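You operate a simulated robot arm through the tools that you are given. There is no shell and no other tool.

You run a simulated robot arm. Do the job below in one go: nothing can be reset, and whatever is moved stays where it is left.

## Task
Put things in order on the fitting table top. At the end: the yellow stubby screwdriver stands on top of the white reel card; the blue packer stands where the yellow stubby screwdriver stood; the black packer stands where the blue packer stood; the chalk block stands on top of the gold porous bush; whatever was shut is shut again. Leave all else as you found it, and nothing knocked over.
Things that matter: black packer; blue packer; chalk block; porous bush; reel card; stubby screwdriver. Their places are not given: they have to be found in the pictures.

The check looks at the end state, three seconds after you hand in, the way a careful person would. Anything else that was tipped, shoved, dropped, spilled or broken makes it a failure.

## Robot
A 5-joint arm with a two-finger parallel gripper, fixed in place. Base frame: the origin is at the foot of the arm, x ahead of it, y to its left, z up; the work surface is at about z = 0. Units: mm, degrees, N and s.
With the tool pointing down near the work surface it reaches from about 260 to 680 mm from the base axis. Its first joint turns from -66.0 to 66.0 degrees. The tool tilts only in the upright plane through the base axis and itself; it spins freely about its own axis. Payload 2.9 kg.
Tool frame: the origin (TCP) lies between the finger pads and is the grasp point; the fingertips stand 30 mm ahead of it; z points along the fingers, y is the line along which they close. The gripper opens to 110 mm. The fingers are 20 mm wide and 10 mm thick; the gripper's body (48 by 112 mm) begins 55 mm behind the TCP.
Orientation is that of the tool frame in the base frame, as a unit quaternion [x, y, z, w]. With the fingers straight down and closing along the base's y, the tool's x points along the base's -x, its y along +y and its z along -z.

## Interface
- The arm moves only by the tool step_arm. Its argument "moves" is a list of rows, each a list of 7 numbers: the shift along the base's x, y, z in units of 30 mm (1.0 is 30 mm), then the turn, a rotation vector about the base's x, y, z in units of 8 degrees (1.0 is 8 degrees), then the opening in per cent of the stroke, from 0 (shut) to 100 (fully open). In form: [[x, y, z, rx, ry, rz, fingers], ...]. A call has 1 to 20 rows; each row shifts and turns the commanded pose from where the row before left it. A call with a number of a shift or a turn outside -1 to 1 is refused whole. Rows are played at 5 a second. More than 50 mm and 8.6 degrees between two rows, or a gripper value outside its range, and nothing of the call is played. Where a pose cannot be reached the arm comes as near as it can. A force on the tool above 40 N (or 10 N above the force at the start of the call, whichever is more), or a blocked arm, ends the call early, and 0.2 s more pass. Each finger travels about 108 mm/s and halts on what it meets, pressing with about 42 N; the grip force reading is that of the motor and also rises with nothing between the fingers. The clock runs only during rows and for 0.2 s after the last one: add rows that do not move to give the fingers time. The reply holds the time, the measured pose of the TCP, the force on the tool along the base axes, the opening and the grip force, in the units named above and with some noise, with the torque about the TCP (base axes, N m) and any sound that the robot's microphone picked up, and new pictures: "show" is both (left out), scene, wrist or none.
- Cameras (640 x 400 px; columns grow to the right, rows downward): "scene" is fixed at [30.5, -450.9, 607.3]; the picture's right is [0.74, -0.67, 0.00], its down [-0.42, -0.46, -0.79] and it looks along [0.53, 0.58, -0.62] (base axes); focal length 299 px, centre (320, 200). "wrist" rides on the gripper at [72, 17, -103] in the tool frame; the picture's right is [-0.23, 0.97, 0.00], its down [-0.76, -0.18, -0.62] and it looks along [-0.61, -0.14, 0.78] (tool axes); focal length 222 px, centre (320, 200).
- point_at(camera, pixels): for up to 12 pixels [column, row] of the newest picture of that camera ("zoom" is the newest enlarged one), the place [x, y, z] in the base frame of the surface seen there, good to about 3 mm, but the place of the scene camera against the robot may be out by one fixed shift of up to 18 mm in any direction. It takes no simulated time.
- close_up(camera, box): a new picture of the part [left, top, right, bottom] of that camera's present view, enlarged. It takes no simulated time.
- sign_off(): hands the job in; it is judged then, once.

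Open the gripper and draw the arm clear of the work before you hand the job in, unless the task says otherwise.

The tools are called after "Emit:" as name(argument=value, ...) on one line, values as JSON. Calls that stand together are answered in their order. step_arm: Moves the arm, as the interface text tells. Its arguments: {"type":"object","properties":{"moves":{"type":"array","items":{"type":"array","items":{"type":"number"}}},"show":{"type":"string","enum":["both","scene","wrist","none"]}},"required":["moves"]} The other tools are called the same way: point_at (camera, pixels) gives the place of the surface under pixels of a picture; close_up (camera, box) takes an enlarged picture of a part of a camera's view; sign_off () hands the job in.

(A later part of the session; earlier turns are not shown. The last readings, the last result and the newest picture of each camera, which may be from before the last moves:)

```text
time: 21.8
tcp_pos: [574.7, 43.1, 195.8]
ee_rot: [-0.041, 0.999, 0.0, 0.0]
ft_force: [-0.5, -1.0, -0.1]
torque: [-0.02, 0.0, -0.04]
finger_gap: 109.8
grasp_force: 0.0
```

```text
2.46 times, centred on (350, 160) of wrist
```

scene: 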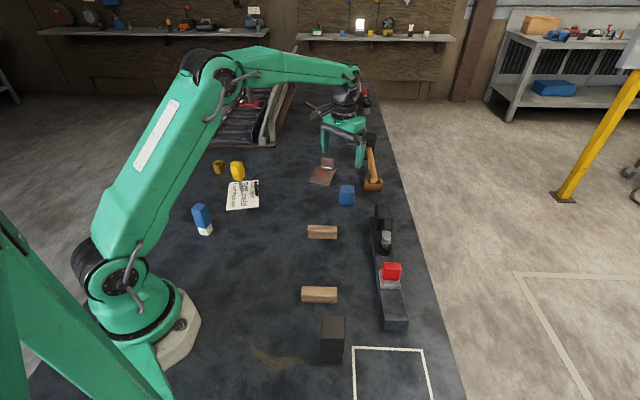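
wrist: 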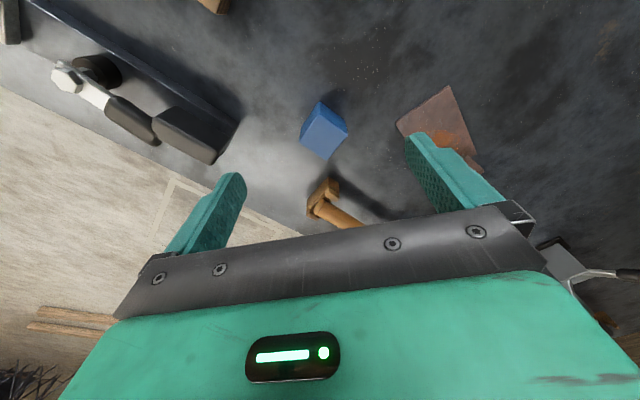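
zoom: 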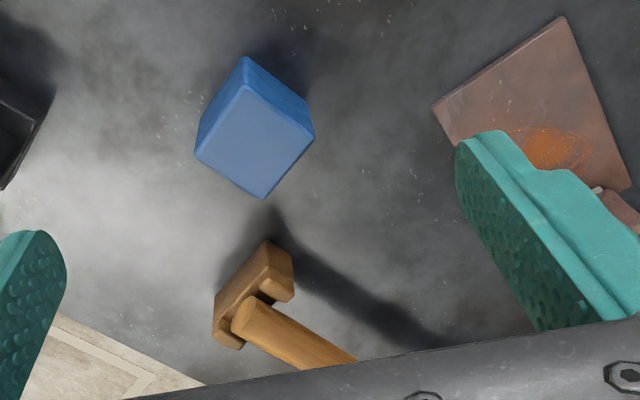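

Clearances are fine (holder starts at x≈700). I turn by +42.3° to match the faces, centre over the packer and lower to z≈100 to check alignment.

Emit:
step_arm(moves=[[0.193, 0.007, -0.5, 0, 0, 0.883, 100], [0.193, 0.007, -0.5, 0, 0, 0.883, 100], [0.193, 0.007, -0.5, 0, 0, 0.883, 100], [0.193, 0.007, -0.5, 0, 0, 0.883, 100], [0.193, 0.007, -0.5, 0, 0, 0.883, 100], [0.193, 0.007, -0.5, 0, 0, 0.883, 100], [0, 0, 0, 0, 0, 0, 100], [0, 0, 0, 0, 0, 0, 100]])

```text
time: 23.6
tcp_pos: [611.6, 44.1, 107.0]
ee_rot: [-0.4, 0.916, -0.001, 0.0]
ft_force: [0.1, 0.6, -0.3]
torque: [-0.02, 0.02, 0.02]
finger_gap: 110.2
grasp_force: 0.1
```

scene: 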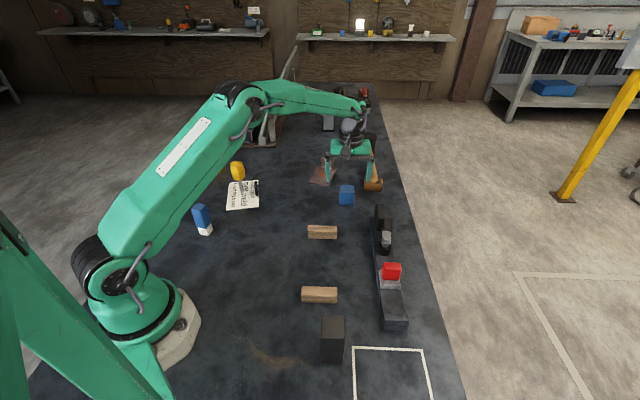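
wrist: 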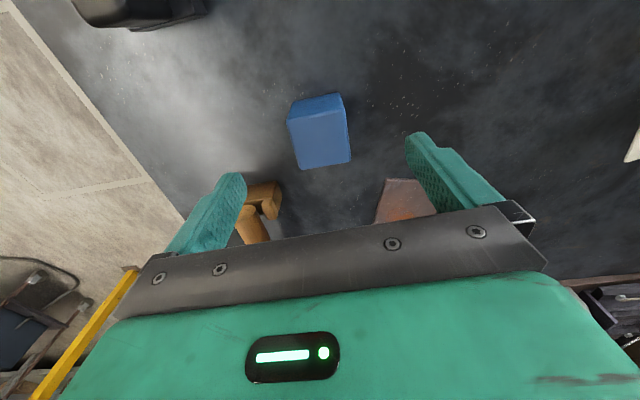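

Nearly aligned. I measure the top face corners again from here.

Emit:
close_up(camera="wrist", box=[270, 80, 370, 180])

Emit:
point_at(camera="wrist", pixels=[[291, 121], [344, 112], [300, 168], [350, 161], [322, 140], [293, 135], [297, 152], [346, 125], [349, 150], [318, 117], [325, 164]])

```text
4.00 times, centred on (320, 130) of wrist
```

zoom: 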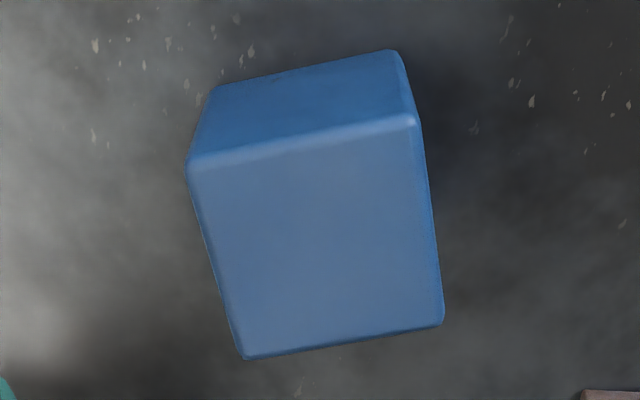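

```text
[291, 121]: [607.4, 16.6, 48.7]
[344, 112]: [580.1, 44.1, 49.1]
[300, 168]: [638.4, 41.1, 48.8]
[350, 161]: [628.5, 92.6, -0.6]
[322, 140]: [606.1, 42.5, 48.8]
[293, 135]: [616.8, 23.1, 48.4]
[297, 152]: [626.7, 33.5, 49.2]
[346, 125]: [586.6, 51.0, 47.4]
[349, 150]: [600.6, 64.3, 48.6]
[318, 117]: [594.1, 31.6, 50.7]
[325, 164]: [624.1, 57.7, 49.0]
```

Faces lie at 45°, so I trim −2° and descend to z≈34 (fingertips 4 mm above the table).

Emit:
step_arm(moves=[[-0.03, 0.01, -0.7, 0, 0, -0.27, 100], [0, 0, -0.7, 0, 0, 0, 100], [0, 0, -0.6, 0, 0, 0, 100], [0, 0, -0.4, 0, 0, 0, 100], [0, 0, 0, 0, 0, 0, 100], [0, 0, 0, 0, 0, 0, 100]])

```text
time: 25.0
tcp_pos: [609.4, 45.2, 36.4]
ee_rot: [-0.382, 0.924, 0.0, 0.0]
ft_force: [-0.1, 0.4, 0.7]
torque: [0.02, 0.0, 0.0]
finger_gap: 110.0
grasp_force: 0.1
```

scene: 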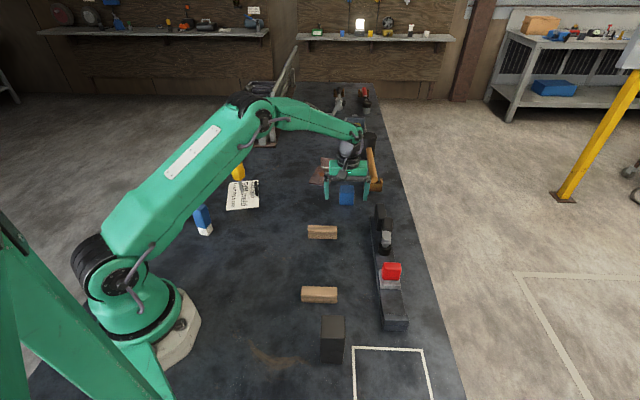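
wrist: 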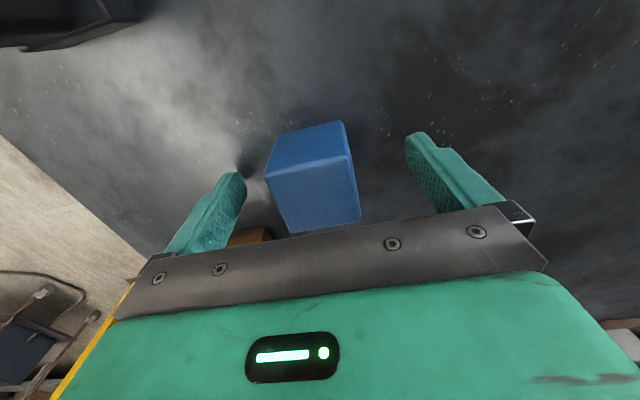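

The packer is between the fingers with both gaps clear. I close on it.

Emit:
step_arm(moves=[[0, 0, 0, 0, 0, 0, 60], [0, 0, 0, 0, 0, 0, 38], [0, 0, 0, 0, 0, 0, 20], [0, 0, 0, 0, 0, 0, 0], [0, 0, 0, 0, 0, 0, 0], [0, 0, 0, 0, 0, 0, 0]])

```text
time: 26.4
tcp_pos: [607.8, 44.0, 36.5]
ee_rot: [-0.382, 0.924, 0.0, 0.0]
ft_force: [0.6, 0.4, 0.9]
torque: [0.05, -0.02, 0.01]
finger_gap: 43.5
grasp_force: 41.9
```

scene: 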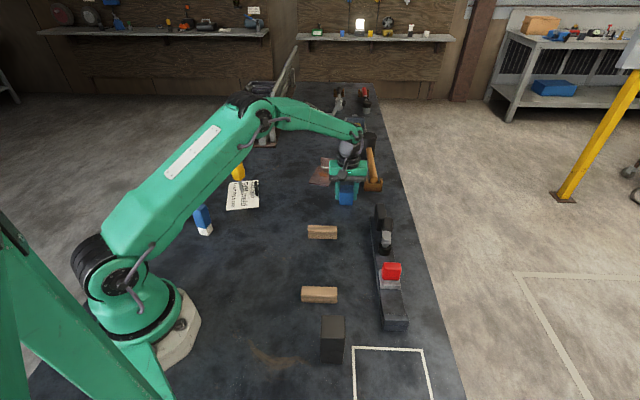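
wrist: 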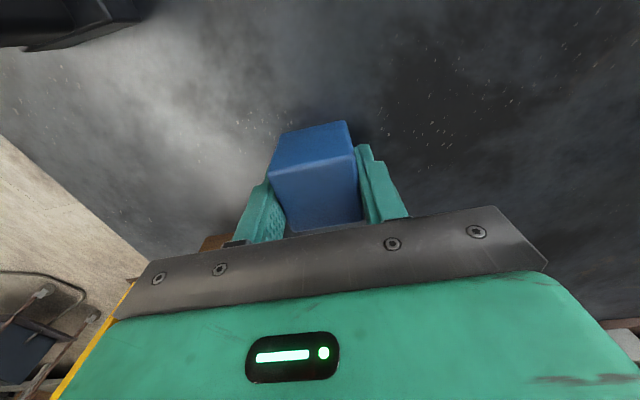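

Held at gap 43.5 mm. I lift 70 mm and carry it toward a point short of the screwdriver's old place.

Emit:
step_arm(moves=[[0, 0, 0.4, 0, 0, 0, 0], [0, 0, 0.9, 0, 0, 0, 0], [0, 0, 1, 0, 0, 0, 0], [-0.34, 0.943, 0, 0, 0, 0, 0], [-0.34, 0.943, 0, 0, 0, 0, 0], [-0.34, 0.943, 0, 0, 0, 0, 0], [-0.34, 0.943, 0, 0, 0, 0, 0], [-0.34, 0.943, 0, 0, 0, 0, 0], [-0.34, 0.943, 0, 0, 0, 0, 0], [-0.34, 0.943, 0, 0, 0, 0, 0], [-0.34, 0.943, 0, 0, 0, 0, 0], [-0.34, 0.943, 0, 0, 0, 0, 0], [-0.34, 0.943, 0, 0, 0, 0, 0], [-0.34, 0.943, 0, 0, 0, 0, 0], [-0.34, 0.943, 0, 0, 0, 0, 0], [-0.34, 0.943, 0, 0, 0, 0, 0], [-0.34, 0.943, 0, 0, 0, 0, 0], [0, 0, 0, 0, 0, 0, 0], [0, 0, 0, 0, 0, 0, 0]])

```text
time: 30.4
tcp_pos: [468.7, 444.9, 104.2]
ee_rot: [-0.382, 0.924, -0.001, -0.001]
ft_force: [-0.2, 0.6, -0.4]
torque: [0.01, 0.0, 0.0]
finger_gap: 43.4
grasp_force: 42.1
```

scene: 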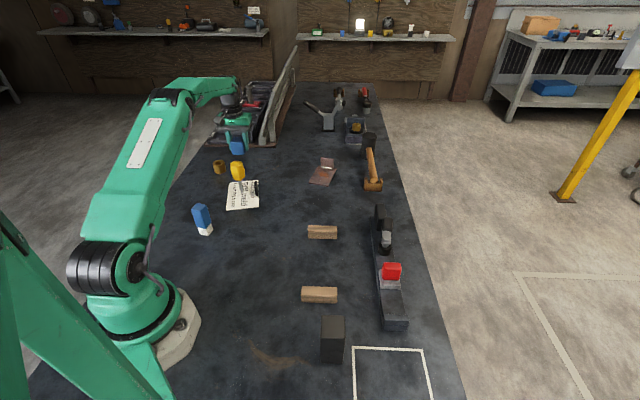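
wrist: 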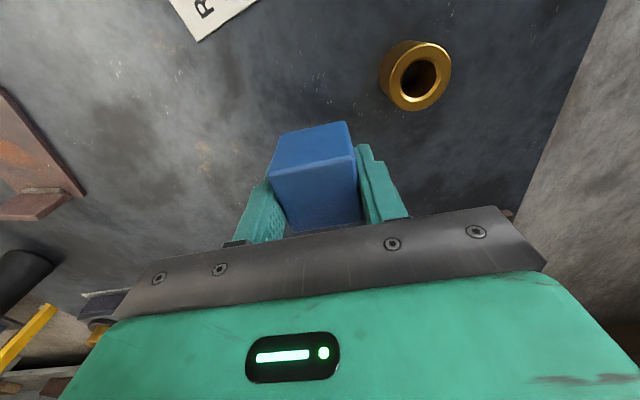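

I check the packer's position relative to the TCP from its visible top face and front edge.

Emit:
point_at(camera="wrist", pixels=[[274, 174], [353, 157], [314, 165], [314, 172], [318, 195], [316, 145], [360, 218], [292, 230], [330, 226], [415, 75], [388, 60], [448, 62]])

Emit:
close_up(camera="wrist", box=[230, 100, 430, 250])

```text
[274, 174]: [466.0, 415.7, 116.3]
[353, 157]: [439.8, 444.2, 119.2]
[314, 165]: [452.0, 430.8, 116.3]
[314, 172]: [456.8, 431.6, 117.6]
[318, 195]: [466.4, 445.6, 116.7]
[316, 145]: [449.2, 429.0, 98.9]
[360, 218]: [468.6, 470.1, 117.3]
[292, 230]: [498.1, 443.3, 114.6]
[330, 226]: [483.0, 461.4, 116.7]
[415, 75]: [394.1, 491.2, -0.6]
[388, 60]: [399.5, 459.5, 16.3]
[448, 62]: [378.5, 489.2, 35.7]
```

```text
2.67 times, centred on (330, 175) of wrist
```

zoom: 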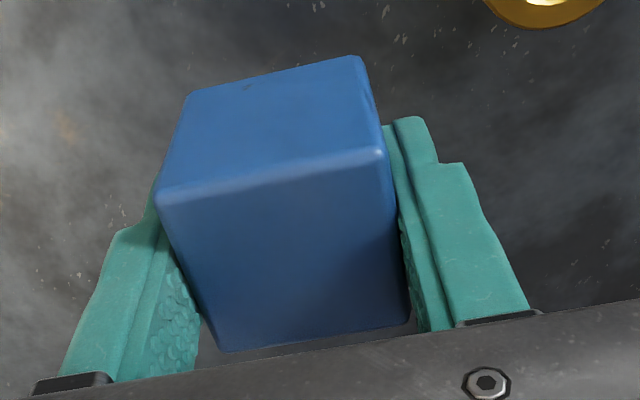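

Packer centre equals the TCP within 2 mm. I move to (491,465) while lowering to z≈41.

Emit:
step_arm(moves=[[0.25, 0.227, -0.5, 0, 0, 0, 0], [0.25, 0.227, -0.6, 0, 0, 0, 0], [0.25, 0.227, -0.6, 0, 0, 0, 0], [0, 0, -0.3, 0, 0, 0, 0], [0, 0, -0.1, 0, 0, 0, 0], [0, 0, 0, 0, 0, 0, 0], [0, 0, 0, 0, 0, 0, 0]])

```text
time: 32.0
tcp_pos: [492.5, 465.2, 40.7]
ee_rot: [-0.383, 0.924, 0.0, 0.0]
ft_force: [-0.3, -1.2, -1.1]
torque: [0.04, 0.03, 0.0]
finger_gap: 43.8
grasp_force: 41.9
```

scene: 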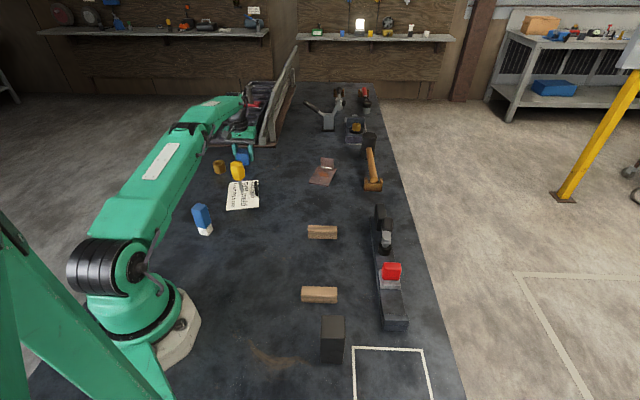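
wrist: 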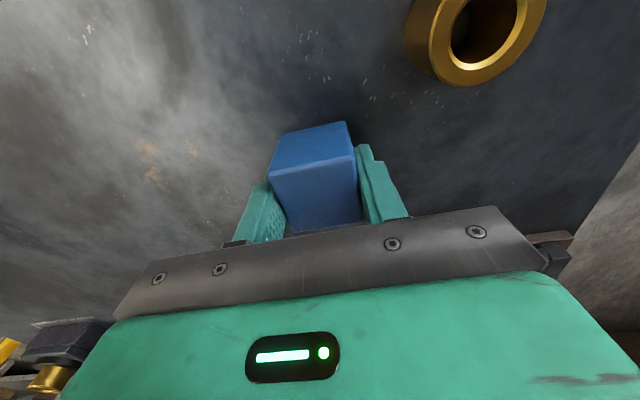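

The pose is (492,465,40.7), about 4 mm above the table. I lower in small steps until contact.

Emit:
step_arm(moves=[[0, 0, -0.06, 0, 0, 0, 0], [0, 0, -0.05, 0, 0, 0, 0], [0, 0, 0, 0, 0, 0, 0]], show="none")

Emit:
step_arm(moves=[[0, 0, -0.04, 0, 0, 0, 0], [0, 0, 0, 0, 0, 0, 0]], show="none")

```text
time: 32.8
tcp_pos: [489.0, 463.8, 39.6]
ee_rot: [-0.383, 0.924, 0.001, 0.0]
ft_force: [0.9, -0.2, -1.9]
torque: [-0.04, 0.0, -0.02]
finger_gap: 43.2
grasp_force: 41.8
```

```text
time: 33.4
tcp_pos: [489.0, 464.4, 38.0]
ee_rot: [-0.383, 0.924, -0.001, 0.0]
ft_force: [0.5, 0.4, -1.2]
torque: [-0.02, 0.02, 0.02]
finger_gap: 43.4
grasp_force: 42.2
```

No contact yet at about z≈37.5; I continue down in 1 mm steps.

Emit:
step_arm(moves=[[0, 0, -0.04, 0, 0, 0, 0], [0, 0, 0, 0, 0, 0, 0]], show="none")

Emit:
step_arm(moves=[[0, 0, -0.03, 0, 0, 0, 0], [0, 0, 0, 0, 0, 0, 0]], show="none")

```text
time: 34.0
tcp_pos: [489.0, 463.9, 35.5]
ee_rot: [-0.383, 0.924, 0.0, 0.0]
ft_force: [-1.4, -2.1, 6.1]
torque: [-0.11, 0.1, 0.04]
finger_gap: 43.3
grasp_force: 42.0
```

```text
time: 34.6
tcp_pos: [489.0, 465.0, 36.0]
ee_rot: [-0.383, 0.924, 0.001, 0.002]
ft_force: [-4.7, 3.7, 14.2]
torque: [-0.11, 0.4, -0.12]
finger_gap: 43.6
grasp_force: 42.0
```

Contact (14 N). I ease up half a millimetre and open to about 75 mm.

Emit:
step_arm(moves=[[0, 0, 0.02, 0, 0, 0, 0], [0, 0, 0, 0, 0, 0, 42], [0, 0, 0, 0, 0, 0, 55], [0, 0, 0, 0, 0, 0, 68], [0, 0, 0, 0, 0, 0, 68], [0, 0, 0, 0, 0, 0, 68]])

```text
time: 36.0
tcp_pos: [490.1, 462.6, 35.1]
ee_rot: [-0.383, 0.924, 0.0, 0.0]
ft_force: [-0.3, 0.0, -0.6]
torque: [0.01, 0.03, -0.01]
finger_gap: 74.9
grasp_force: 0.0
```

scene: 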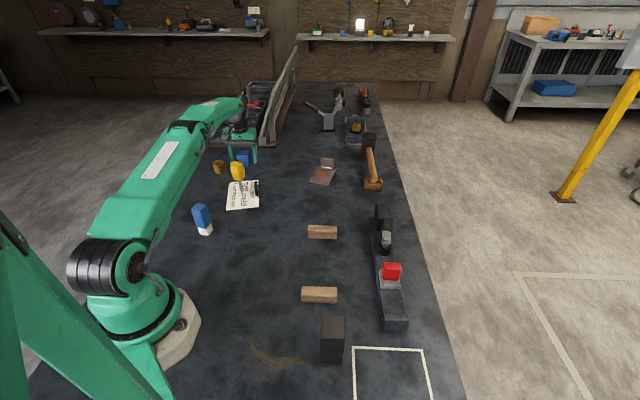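
wrist: 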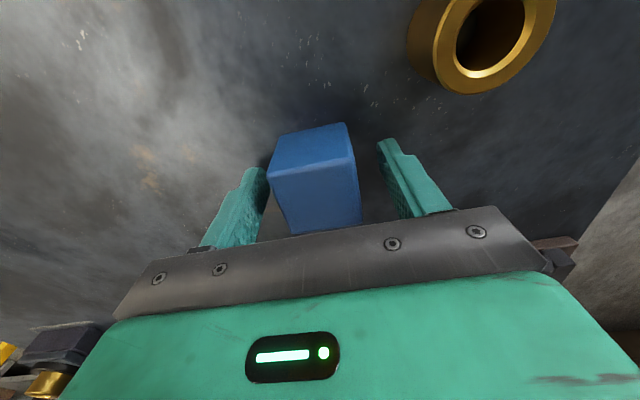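

Released with the packer standing. I measure packer and bush from this near view before rising.

Emit:
point_at(camera="wrist", pixels=[[270, 173], [352, 157], [360, 215], [290, 230], [436, 60], [553, 10], [475, 78], [540, 50], [415, 40], [445, 85], [500, 5], [520, 65]])

Emit:
step_arm(moves=[[0, 0, 0.5, 0, 0, 0, 68], [0, 0, 0.8, 0, 0, 0, 68], [0, 0, 1, 0, 0, 0, 68], [-0.6, -0.6, 0.8, 0, 0, 0, 100], [-0.6, -0.6, 0.8, 0, 0, 0, 100], [-0.6, -0.6, 0.8, 0, 0, 0, 100], [0, 0, 0, 0, 0, 0, 100]])

```text
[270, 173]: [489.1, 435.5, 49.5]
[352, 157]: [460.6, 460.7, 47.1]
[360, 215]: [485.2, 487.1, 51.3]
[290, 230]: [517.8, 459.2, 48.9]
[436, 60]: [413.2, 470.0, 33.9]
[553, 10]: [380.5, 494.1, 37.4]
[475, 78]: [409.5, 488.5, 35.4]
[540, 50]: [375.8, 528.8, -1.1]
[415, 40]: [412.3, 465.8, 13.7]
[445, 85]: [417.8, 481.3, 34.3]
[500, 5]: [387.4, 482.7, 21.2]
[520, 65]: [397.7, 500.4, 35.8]
```

```text
time: 37.6
tcp_pos: [434.3, 408.6, 177.3]
ee_rot: [-0.382, 0.924, 0.0, 0.0]
ft_force: [-0.4, -0.2, -0.2]
torque: [-0.01, -0.01, 0.02]
finger_gap: 110.1
grasp_force: 0.0
```

scene: 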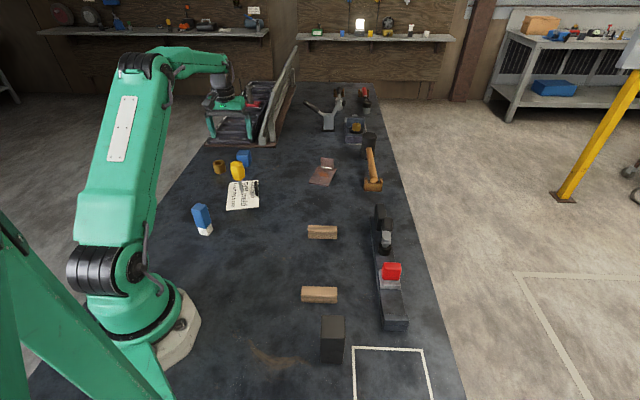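
wrist: 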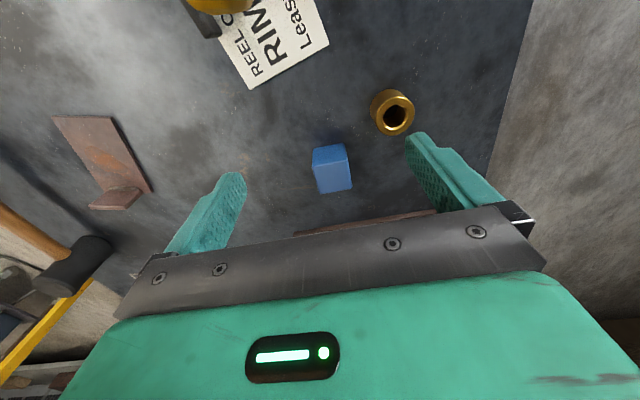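

Blue packer stands at about (489,462), near the screwdriver's old spot. Next I rise and travel to the black packer near (240,-262).

Emit:
step_arm(moves=[[0, 0, 1, 0, 0, 0, 100], [0, 0, 1, 0, 0, 0, 100], [-0.243, -0.953, 0, 0, 0, -0.479, 100], [-0.243, -0.953, 0, 0, 0, -0.479, 100], [-0.243, -0.953, 0, 0, 0, -0.479, 100], [-0.243, -0.953, 0, 0, 0, -0.479, 100], [-0.243, -0.953, 0, 0, 0, -0.479, 100], [-0.243, -0.953, 0, 0, 0, -0.479, 100], [-0.243, -0.953, 0, 0, 0, -0.479, 100], [-0.243, -0.953, 0, 0, 0, -0.479, 100], [-0.243, -0.953, 0, 0, 0, -0.479, 100], [-0.243, -0.953, 0, 0, 0, -0.479, 100], [-0.243, -0.953, 0, 0, 0, -0.479, 100], [-0.243, -0.953, 0, 0, 0, -0.479, 100]], show="wrist")

Emit:
step_arm(moves=[[-0.243, -0.953, 0, 0, 0, -0.479, 100], [-0.243, -0.953, 0, 0, 0, -0.479, 100], [-0.243, -0.953, 0, 0, 0, -0.479, 100], [-0.243, -0.953, 0, 0, 0, -0.479, 100], [-0.243, -0.953, 0, 0, 0, -0.479, 100], [-0.243, -0.953, 0, 0, 0, -0.479, 100], [-0.243, -0.953, 0, 0, 0, -0.479, 100], [-0.243, -0.953, 0, 0, 0, -0.479, 100], [-0.243, -0.953, 0, 0, 0, -0.479, 100], [-0.243, -0.953, 0, 0, 0, -0.479, 100], [-0.243, -0.953, 0, 0, 0, -0.479, 100], [-0.243, -0.953, 0, 0, 0, -0.479, 100], [0, 0, 0, 0, 0, 0, 100]])

```text
time: 40.6
tcp_pos: [346.1, 65.8, 238.3]
ee_rot: [0.008, 1.0, 0.001, 0.0]
ft_force: [1.0, -0.2, 0.3]
torque: [0.01, -0.01, 0.01]
finger_gap: 109.7
grasp_force: 0.1
```

wrist: 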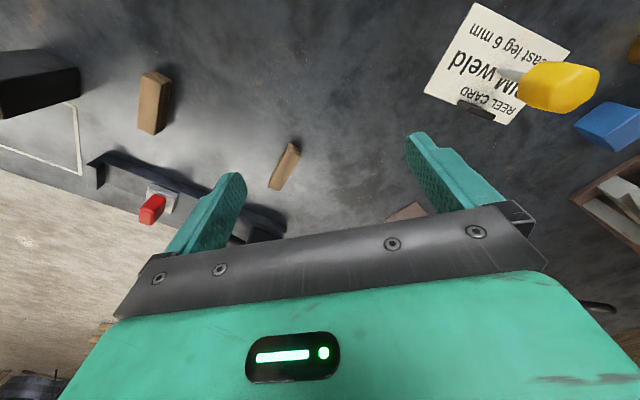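

```text
time: 43.4
tcp_pos: [262.0, -279.0, 238.0]
ee_rot: [0.398, 0.917, 0.0, -0.001]
ft_force: [-0.3, 0.9, 0.6]
torque: [0.0, -0.03, 0.0]
finger_gap: 109.9
grasp_force: 0.0
```

scene: 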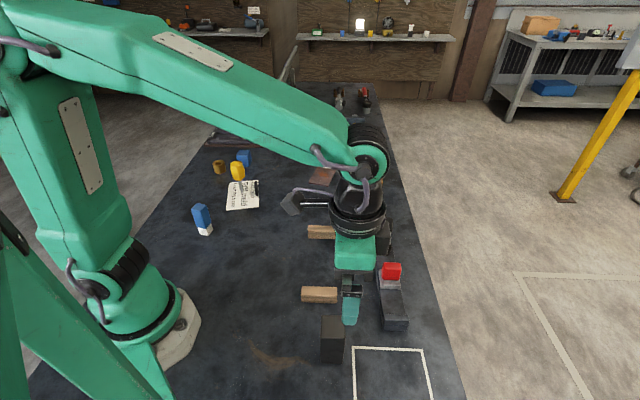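
wrist: 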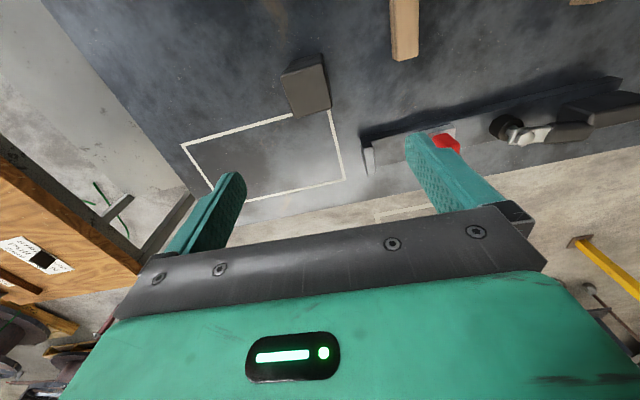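

The black packer is at wrist (306,85), beside the white outline. I zoom and measure its corners.

Emit:
close_up(camera="wrist", box=[256, 40, 356, 130])

Emit:
point_at(camera="wrist", pixels=[[282, 78], [323, 67], [330, 106], [294, 116], [307, 92], [284, 85], [290, 104], [326, 80], [329, 98], [302, 73], [312, 111], [299, 60]])

```text
4.44 times, centred on (306, 85) of wrist
```

zoom: 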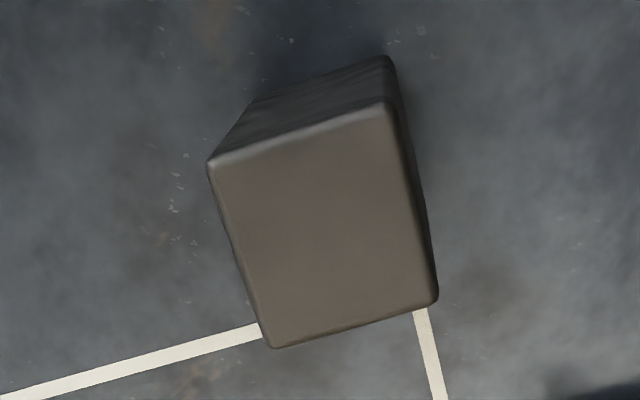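

```text
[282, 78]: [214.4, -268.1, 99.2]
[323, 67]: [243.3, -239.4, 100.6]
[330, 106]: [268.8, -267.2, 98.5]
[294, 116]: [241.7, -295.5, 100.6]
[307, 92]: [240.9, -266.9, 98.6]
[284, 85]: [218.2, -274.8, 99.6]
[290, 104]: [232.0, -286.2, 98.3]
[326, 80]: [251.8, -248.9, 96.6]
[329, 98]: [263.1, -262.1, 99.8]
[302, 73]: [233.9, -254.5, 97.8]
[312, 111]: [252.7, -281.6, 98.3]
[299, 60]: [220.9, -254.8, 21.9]
```

The black packer's top centre is at (242,-267.5), faces at 45°, height 99. I align over it at z≈160 with an opening of about 85 mm.

Emit:
step_arm(moves=[[-0.22, 0.128, -0.8, 0, 0, 0.08, 90], [-0.22, 0.128, -0.9, 0, 0, 0.08, 80], [-0.22, 0.128, -0.9, 0, 0, 0.08, 78], [0, 0, 0, 0, 0, 0, 78], [0, 0, 0, 0, 0, 0, 78]])

```text
time: 44.6
tcp_pos: [239.6, -265.7, 159.9]
ee_rot: [0.383, 0.924, 0.0, 0.0]
ft_force: [-0.7, 0.1, -0.3]
torque: [-0.01, -0.02, -0.03]
finger_gap: 85.9
grasp_force: 0.0
```

scene: 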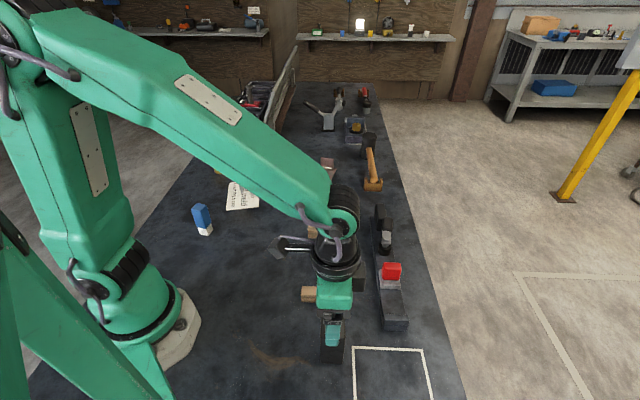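
wrist: 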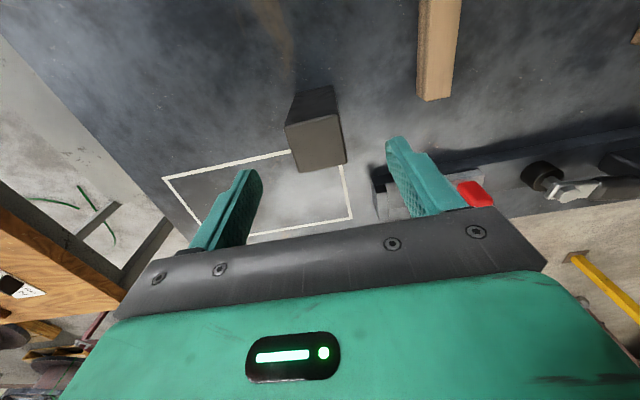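

I re-measure the block's top face from this pose.

Emit:
point_at(camera="wrist", pixels=[[287, 126], [337, 113], [345, 160], [299, 171], [315, 140], [291, 140], [296, 160], [340, 128], [343, 148], [312, 122], [322, 164], [318, 90]])

Emit:
step_arm(moves=[[0, 0, 0, 0, 0, 0, 78]], show="none")

```text
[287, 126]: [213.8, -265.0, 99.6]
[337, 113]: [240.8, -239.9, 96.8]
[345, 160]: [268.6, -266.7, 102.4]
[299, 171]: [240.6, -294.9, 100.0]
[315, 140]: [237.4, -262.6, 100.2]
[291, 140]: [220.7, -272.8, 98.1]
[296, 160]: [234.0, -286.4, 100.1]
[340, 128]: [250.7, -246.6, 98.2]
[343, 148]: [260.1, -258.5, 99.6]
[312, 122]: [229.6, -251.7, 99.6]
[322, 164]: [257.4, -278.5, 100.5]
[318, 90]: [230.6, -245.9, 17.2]
```

```text
time: 45.0
tcp_pos: [241.3, -265.2, 160.9]
ee_rot: [0.382, 0.924, 0.0, 0.0]
ft_force: [-0.4, -0.3, -0.5]
torque: [0.01, -0.03, 0.01]
finger_gap: 85.9
grasp_force: 0.1
```

TCP and packer centre agree within 1–2 mm. I descend to z≈58 and check.

Emit:
step_arm(moves=[[0, 0, -0.8, 0, 0, 0, 78], [0, 0, -0.8, 0, 0, 0, 78], [0, 0, -0.8, 0, 0, 0, 78], [0, 0, -0.7, 0, 0, 0, 78], [0, 0, -0.3, 0, 0, 0, 78], [0, 0, 0, 0, 0, 0, 78], [0, 0, 0, 0, 0, 0, 78]])

```text
time: 46.6
tcp_pos: [241.8, -266.5, 57.4]
ee_rot: [0.382, 0.924, 0.001, 0.0]
ft_force: [0.6, -0.3, -0.4]
torque: [0.02, 0.0, -0.01]
finger_gap: 85.8
grasp_force: 0.0
```

scene: 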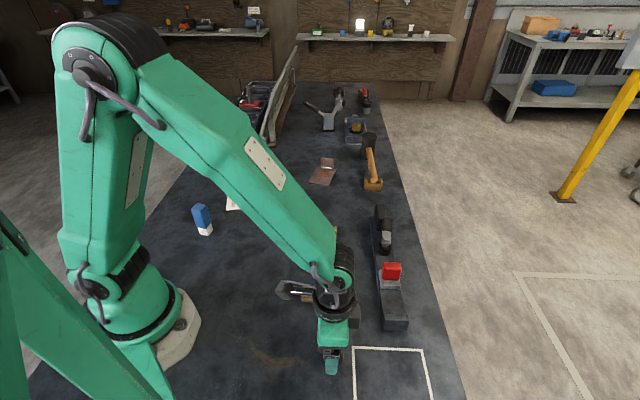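
wrist: 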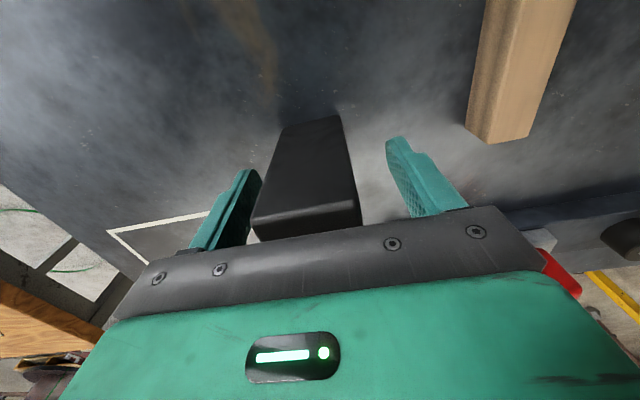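

The block is between the fingers. I close on it.

Emit:
step_arm(moves=[[0, 0, 0, 0, 0, 0, 55], [0, 0, 0, 0, 0, 0, 40], [0, 0, 0, 0, 0, 0, 20], [0, 0, 0, 0, 0, 0, 0], [0, 0, 0, 0, 0, 0, 0], [0, 0, 0, 0, 0, 0, 0]])

```text
time: 48.0
tcp_pos: [241.2, -266.2, 58.3]
ee_rot: [0.383, 0.924, 0.0, 0.0]
ft_force: [-0.8, 0.1, 0.4]
torque: [-0.02, 0.07, -0.07]
finger_gap: 43.9
grasp_force: 42.4
```

scene: 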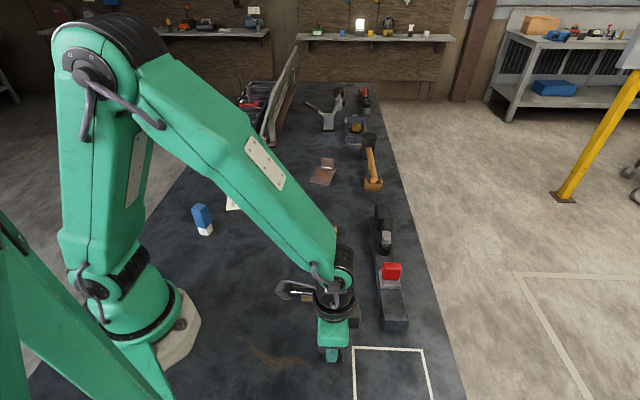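
wrist: 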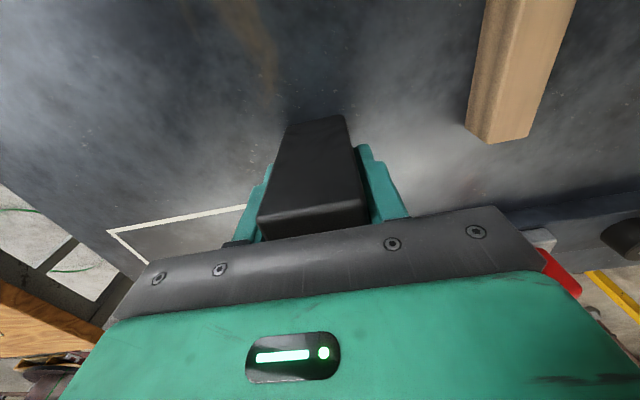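

Held at 43.9 mm. I lift it 140 mm and check the grip.

Emit:
step_arm(moves=[[0, 0, 0.3, 0, 0, 0, 0], [0, 0, 0.7, 0, 0, 0, 0], [0, 0, 1, 0, 0, 0, 0], [0, 0, 1, 0, 0, 0, 0], [0, 0, 1, 0, 0, 0, 0], [0, 0, 0.7, 0, 0, 0, 0], [0, 0, 0, 0, 0, 0, 0]])

```text
time: 49.6
tcp_pos: [242.5, -265.5, 198.4]
ee_rot: [0.383, 0.924, 0.0, 0.0]
ft_force: [-0.4, 0.6, -2.4]
torque: [-0.01, 0.01, 0.0]
finger_gap: 43.7
grasp_force: 41.7
```

scene: 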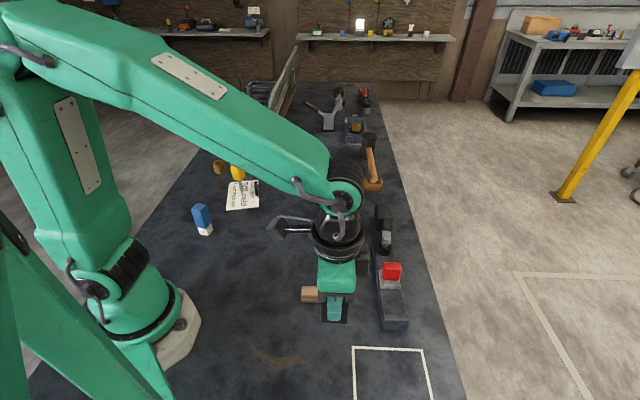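
wrist: 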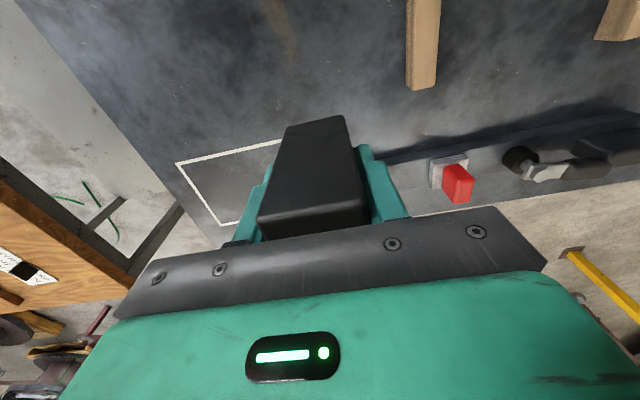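

The black packer hangs steady (no shift in the wrist view). I carry it over to (609.3,44.5).

Emit:
step_arm(moves=[[0.943, 0.795, 0, 0, 0, 0, 0], [0.943, 0.795, 0, 0, 0, 0, 0], [0.943, 0.795, 0, 0, 0, 0, 0], [0.943, 0.795, 0, 0, 0, 0, 0], [0.943, 0.795, 0, 0, 0, 0, 0], [0.943, 0.795, 0, 0, 0, 0, 0], [0.943, 0.795, 0, 0, 0, 0, 0], [0.943, 0.795, 0, 0, 0, 0, 0], [0.943, 0.795, 0, 0, 0, 0, 0], [0.943, 0.795, 0, 0, 0, 0, 0], [0.943, 0.795, 0, 0, 0, 0, 0], [0.943, 0.795, 0, 0, 0, 0, 0], [0.943, 0.795, 0, 0, 0, 0, 0], [0, 0, 0, 0, 0, 0, 0], [0, 0, 0, 0, 0, 0, 0]])

```text
time: 52.8
tcp_pos: [607.6, 45.0, 196.1]
ee_rot: [0.382, 0.924, 0.0, 0.0]
ft_force: [-0.1, 1.0, -2.0]
torque: [0.04, -0.03, -0.04]
finger_gap: 43.8
grasp_force: 41.7
```

scene: 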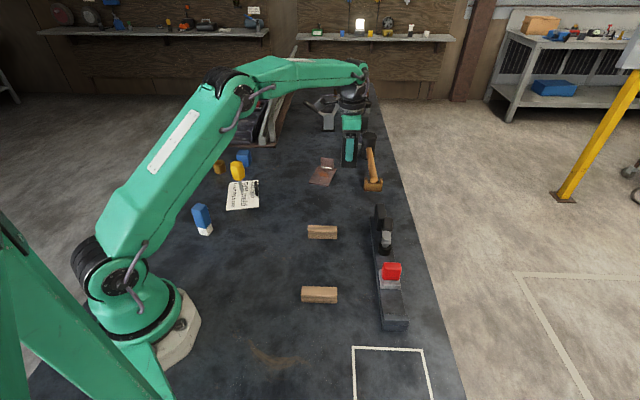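
wrist: 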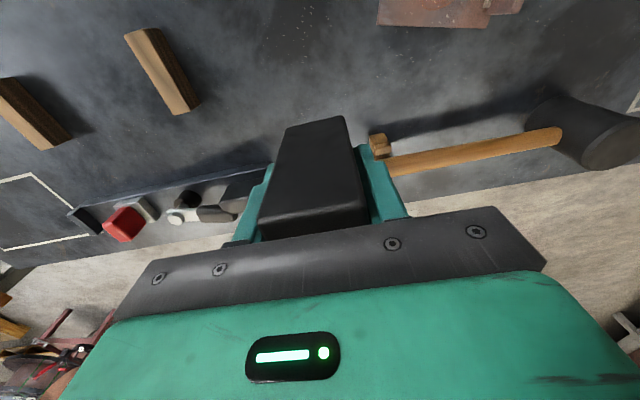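

TCP is at (608,45). I lower to about 6 mm above the table.

Emit:
step_arm(moves=[[0.03, 0, -0.8, 0, 0, 0, 0], [0, 0, -0.9, 0, 0, 0, 0], [0, 0, -0.9, 0, 0, 0, 0], [0, 0, -0.9, 0, 0, 0, 0], [0, 0, -0.6, 0, 0, 0, 0], [0, 0, -0.3, 0, 0, 0, 0], [0, 0, 0, 0, 0, 0, 0], [0, 0, 0, 0, 0, 0, 0]])

Emit:
step_arm(moves=[[0, 0, -0.06, 0, 0, 0, 0], [0, 0, -0.05, 0, 0, 0, 0], [0, 0, 0, 0, 0, 0, 0]], show="none")

```text
time: 54.6
tcp_pos: [612.7, 44.7, 64.9]
ee_rot: [0.383, 0.924, 0.0, -0.001]
ft_force: [-0.2, 0.6, -3.0]
torque: [-0.04, -0.01, 0.02]
finger_gap: 43.8
grasp_force: 42.4
```

scene: 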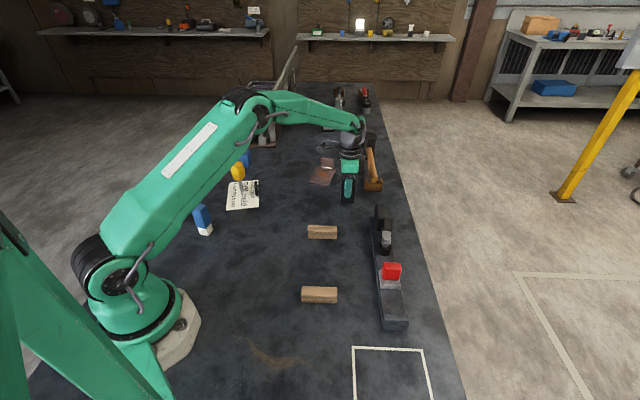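
wrist: 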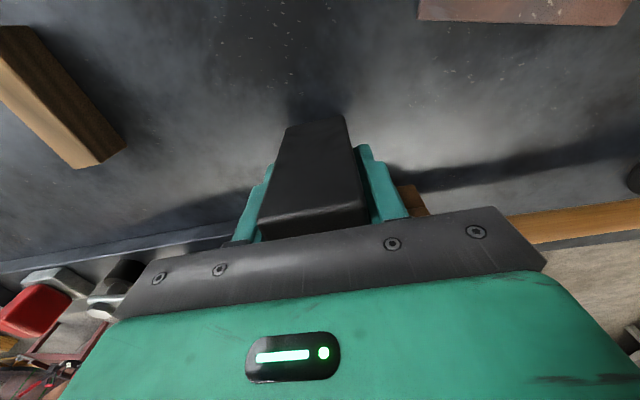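

```text
time: 55.4
tcp_pos: [610.1, 43.7, 62.9]
ee_rot: [0.382, 0.924, 0.0, 0.001]
ft_force: [0.4, 0.5, -2.5]
torque: [0.02, 0.01, -0.01]
finger_gap: 43.9
grasp_force: 42.2
```

Still free at z≈62. I step down further toward contact near z≈58.

Emit:
step_arm(moves=[[-0.03, 0, -0.05, 0, 0, 0, 0], [0, 0, -0.04, 0, 0, 0, 0], [0, 0, 0, 0, 0, 0, 0]], show="none")

Emit:
step_arm(moves=[[0, 0, -0.03, 0, 0, 0, 0], [0, 0, 0, 0, 0, 0, 0]], show="none")

```text
time: 56.2
tcp_pos: [609.8, 44.2, 60.2]
ee_rot: [0.383, 0.924, 0.0, 0.0]
ft_force: [0.2, -0.6, -2.7]
torque: [0.01, -0.04, 0.0]
finger_gap: 43.6
grasp_force: 42.3
```

```text
time: 56.8
tcp_pos: [608.9, 43.9, 60.0]
ee_rot: [0.383, 0.924, 0.0, 0.0]
ft_force: [-0.5, 0.1, -3.5]
torque: [0.06, 0.0, -0.01]
finger_gap: 44.0
grasp_force: 41.9
```

Still hanging (−3 N). I keep lowering in 0.9 mm steps.

Emit:
step_arm(moves=[[0, 0, -0.03, 0, 0, 0, 0], [0, 0, 0, 0, 0, 0, 0]], show="none")

Emit:
step_arm(moves=[[0, 0, -0.03, 0, 0, 0, 0], [0, 0, 0, 0, 0, 0, 0]], show="none")

```text
time: 57.4
tcp_pos: [608.9, 45.0, 56.9]
ee_rot: [0.383, 0.924, 0.001, 0.0]
ft_force: [-0.1, -0.2, -2.7]
torque: [0.02, -0.01, 0.01]
finger_gap: 43.8
grasp_force: 41.9
```

```text
time: 58.0
tcp_pos: [608.3, 44.6, 57.8]
ee_rot: [0.383, 0.924, -0.001, 0.0]
ft_force: [-3.4, -1.0, 6.4]
torque: [-0.04, 0.34, 0.06]
finger_gap: 43.7
grasp_force: 41.9
```

Contact reached at z≈57.5. I open in stages to about 75 mm.

Emit:
step_arm(moves=[[0, 0, 0, 0, 0, 0, 42], [0, 0, 0, 0, 0, 0, 55], [0, 0, 0, 0, 0, 0, 68], [0, 0, 0, 0, 0, 0, 68], [0, 0, 0, 0, 0, 0, 68]])

Emit:
step_arm(moves=[[0, 0, 0.5, 0, 0, 0, 68], [0, 0, 0.8, 0, 0, 0, 68], [0, 0, 1, 0, 0, 0, 68], [0, 0, 1, 0, 0, 0, 68], [0, 0, 1, 0, 0, 0, 68], [0, 0, 0.5, 0, 0, 0, 68], [0, 0, 0, 0, 0, 0, 68]])

```text
time: 59.2
tcp_pos: [609.4, 45.4, 57.9]
ee_rot: [0.383, 0.924, 0.0, 0.0]
ft_force: [0.0, -0.5, -0.3]
torque: [0.01, 0.01, 0.0]
finger_gap: 74.6
grasp_force: 0.1
```

scene: 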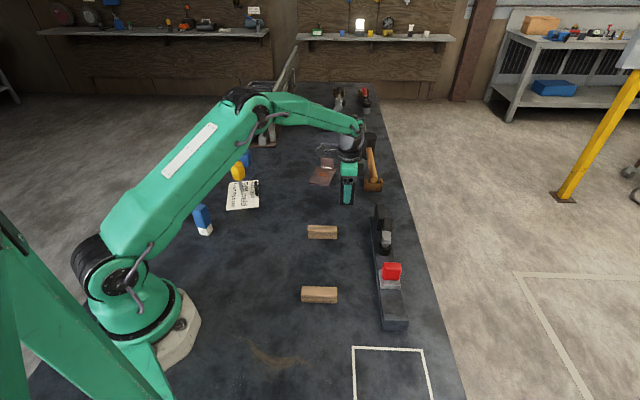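
wrist: 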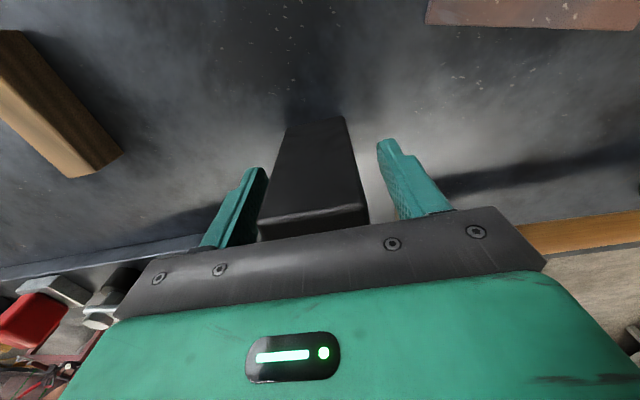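

```text
time: 60.8
tcp_pos: [610.0, 43.9, 201.4]
ee_rot: [0.383, 0.924, 0.001, 0.0]
ft_force: [0.7, 0.1, -0.5]
torque: [-0.02, 0.0, -0.02]
finger_gap: 75.0
grasp_force: 0.0
```

scene: 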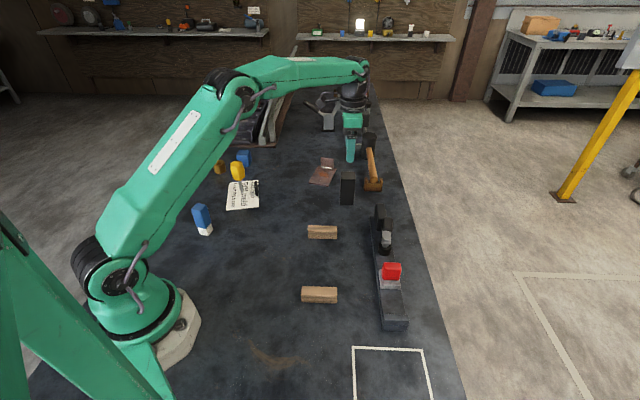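
wrist: 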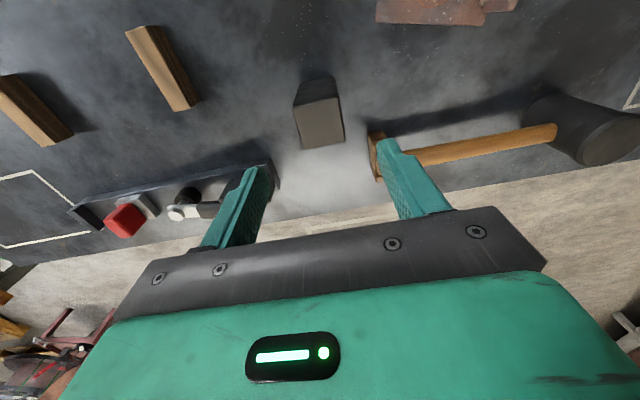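

The black packer stands in the blue one's old place. Now I travel to the chalk block near (206,200), turning the tool to its bearing.

Emit:
step_arm(moves=[[-0.974, 0.456, 0.05, 0, 0, 0.855, 80], [-0.974, 0.456, 0.05, 0, 0, 0.855, 100], [-0.974, 0.456, 0.05, 0, 0, 0.855, 100], [-0.974, 0.456, 0.05, 0, 0, 0.855, 100], [-0.974, 0.456, 0.05, 0, 0, 0.855, 100], [-0.974, 0.456, 0.05, 0, 0, 0.855, 100], [-0.974, 0.456, 0.05, 0, 0, 0.855, 100], [-0.974, 0.456, 0.05, 0, 0, 0.855, 100], [-0.974, 0.456, 0.05, 0, 0, 0.855, 100], [-0.974, 0.456, 0.05, 0, 0, 0.855, 100], [-0.974, 0.456, 0.05, 0, 0, 0.855, 100], [-0.974, 0.456, 0.05, 0, 0, 0.855, 100], [-0.974, 0.456, 0.05, 0, 0, 0.855, 100], [0, 0, 0, 0, 0, 0, 100]])

```text
time: 63.8
tcp_pos: [230.0, 222.4, 223.1]
ee_rot: [-0.375, 0.927, 0.0, -0.001]
ft_force: [0.3, 0.5, 0.4]
torque: [0.02, 0.0, 0.02]
finger_gap: 109.9
grasp_force: 0.1
```

scene: 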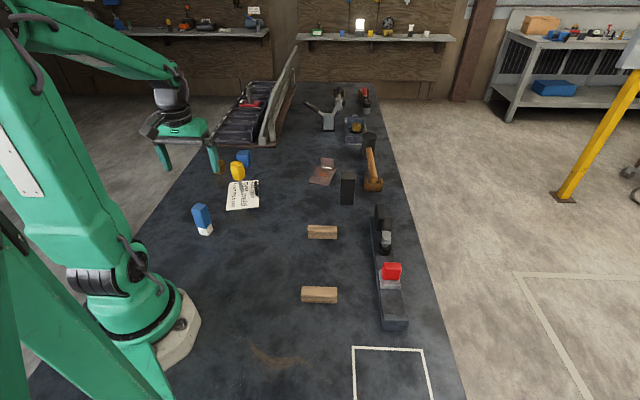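
wrist: 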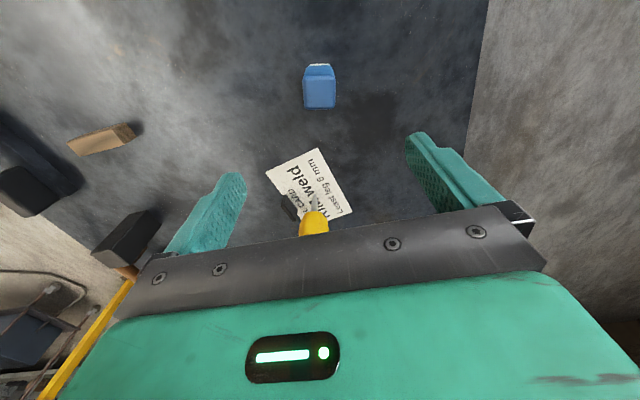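

The chalk block is at wrist (319,88). I zoom in and measure its corners.

Emit:
close_up(camera="wrist", box=[284, 50, 354, 120])

Emit:
point_at(camera="wrist", pixels=[[305, 81], [333, 80], [305, 107], [334, 106], [320, 94], [319, 81], [320, 107], [305, 94], [333, 94], [319, 65], [308, 68], [330, 67]])

```text
5.71 times, centred on (319, 85) of wrist
```

zoom: 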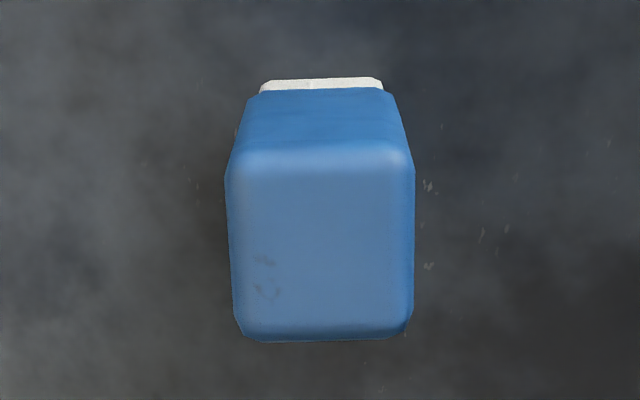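

```text
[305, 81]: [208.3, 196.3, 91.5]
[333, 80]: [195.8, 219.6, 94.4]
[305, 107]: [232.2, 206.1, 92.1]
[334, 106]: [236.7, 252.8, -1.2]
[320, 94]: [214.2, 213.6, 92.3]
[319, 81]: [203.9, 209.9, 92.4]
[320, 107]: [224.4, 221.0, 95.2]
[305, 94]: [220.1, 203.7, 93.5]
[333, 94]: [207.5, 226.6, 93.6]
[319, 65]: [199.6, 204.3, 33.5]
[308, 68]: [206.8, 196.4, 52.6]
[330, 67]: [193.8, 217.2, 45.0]
```

The chalk block's top centre is about (214,214), z≈93, yaw ≈30°, roughly 30 mm wide. I turn −14°, centre over it and lower to z≈150.

Emit:
step_arm(moves=[[-0.18, -0.093, -0.8, 0, 0, -0.58, 80], [-0.18, -0.093, -0.8, 0, 0, -0.58, 75], [-0.18, -0.093, -0.8, 0, 0, -0.58, 75], [0, 0, 0, 0, 0, 0, 75], [0, 0, 0, 0, 0, 0, 75]])

```text
time: 65.0
tcp_pos: [211.8, 215.2, 149.8]
ee_rot: [-0.259, 0.966, 0.0, 0.0]
ft_force: [0.4, -0.3, 0.4]
torque: [0.04, 0.01, 0.01]
finger_gap: 82.5
grasp_force: 0.0
```

scene: 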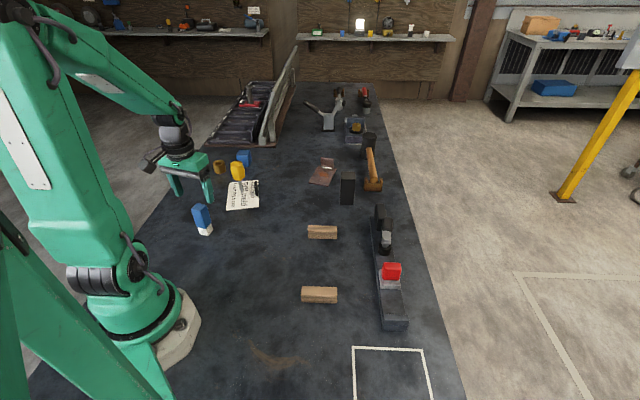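
wrist: 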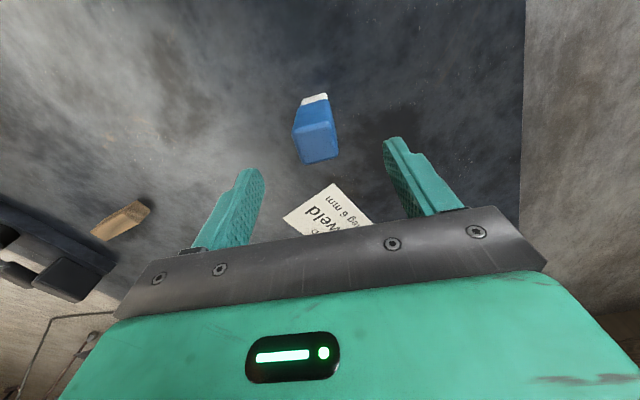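

I zoom in on the block and measure its top edges from this pose.

Emit:
close_up(camera="wrist", box=[274, 85, 364, 175])

Emit:
point_at(camera="wrist", pixels=[[294, 138], [298, 153], [302, 162], [333, 126], [336, 145], [337, 156], [314, 130], [320, 161], [317, 145], [304, 101], [326, 96], [315, 98]])

```text
4.44 times, centred on (319, 130) of wrist
```

zoom: 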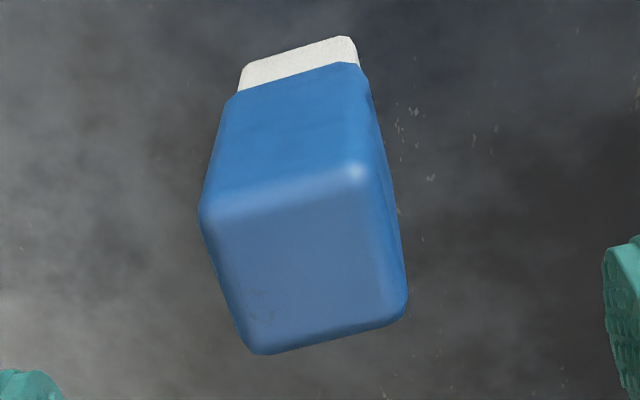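

```text
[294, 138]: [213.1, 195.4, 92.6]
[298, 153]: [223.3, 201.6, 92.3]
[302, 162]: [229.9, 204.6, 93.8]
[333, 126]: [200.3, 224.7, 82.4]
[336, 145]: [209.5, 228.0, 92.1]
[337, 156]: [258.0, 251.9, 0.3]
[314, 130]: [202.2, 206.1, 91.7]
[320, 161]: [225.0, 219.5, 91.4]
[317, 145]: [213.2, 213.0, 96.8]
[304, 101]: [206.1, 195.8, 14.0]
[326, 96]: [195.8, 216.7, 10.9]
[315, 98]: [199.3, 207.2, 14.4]
```

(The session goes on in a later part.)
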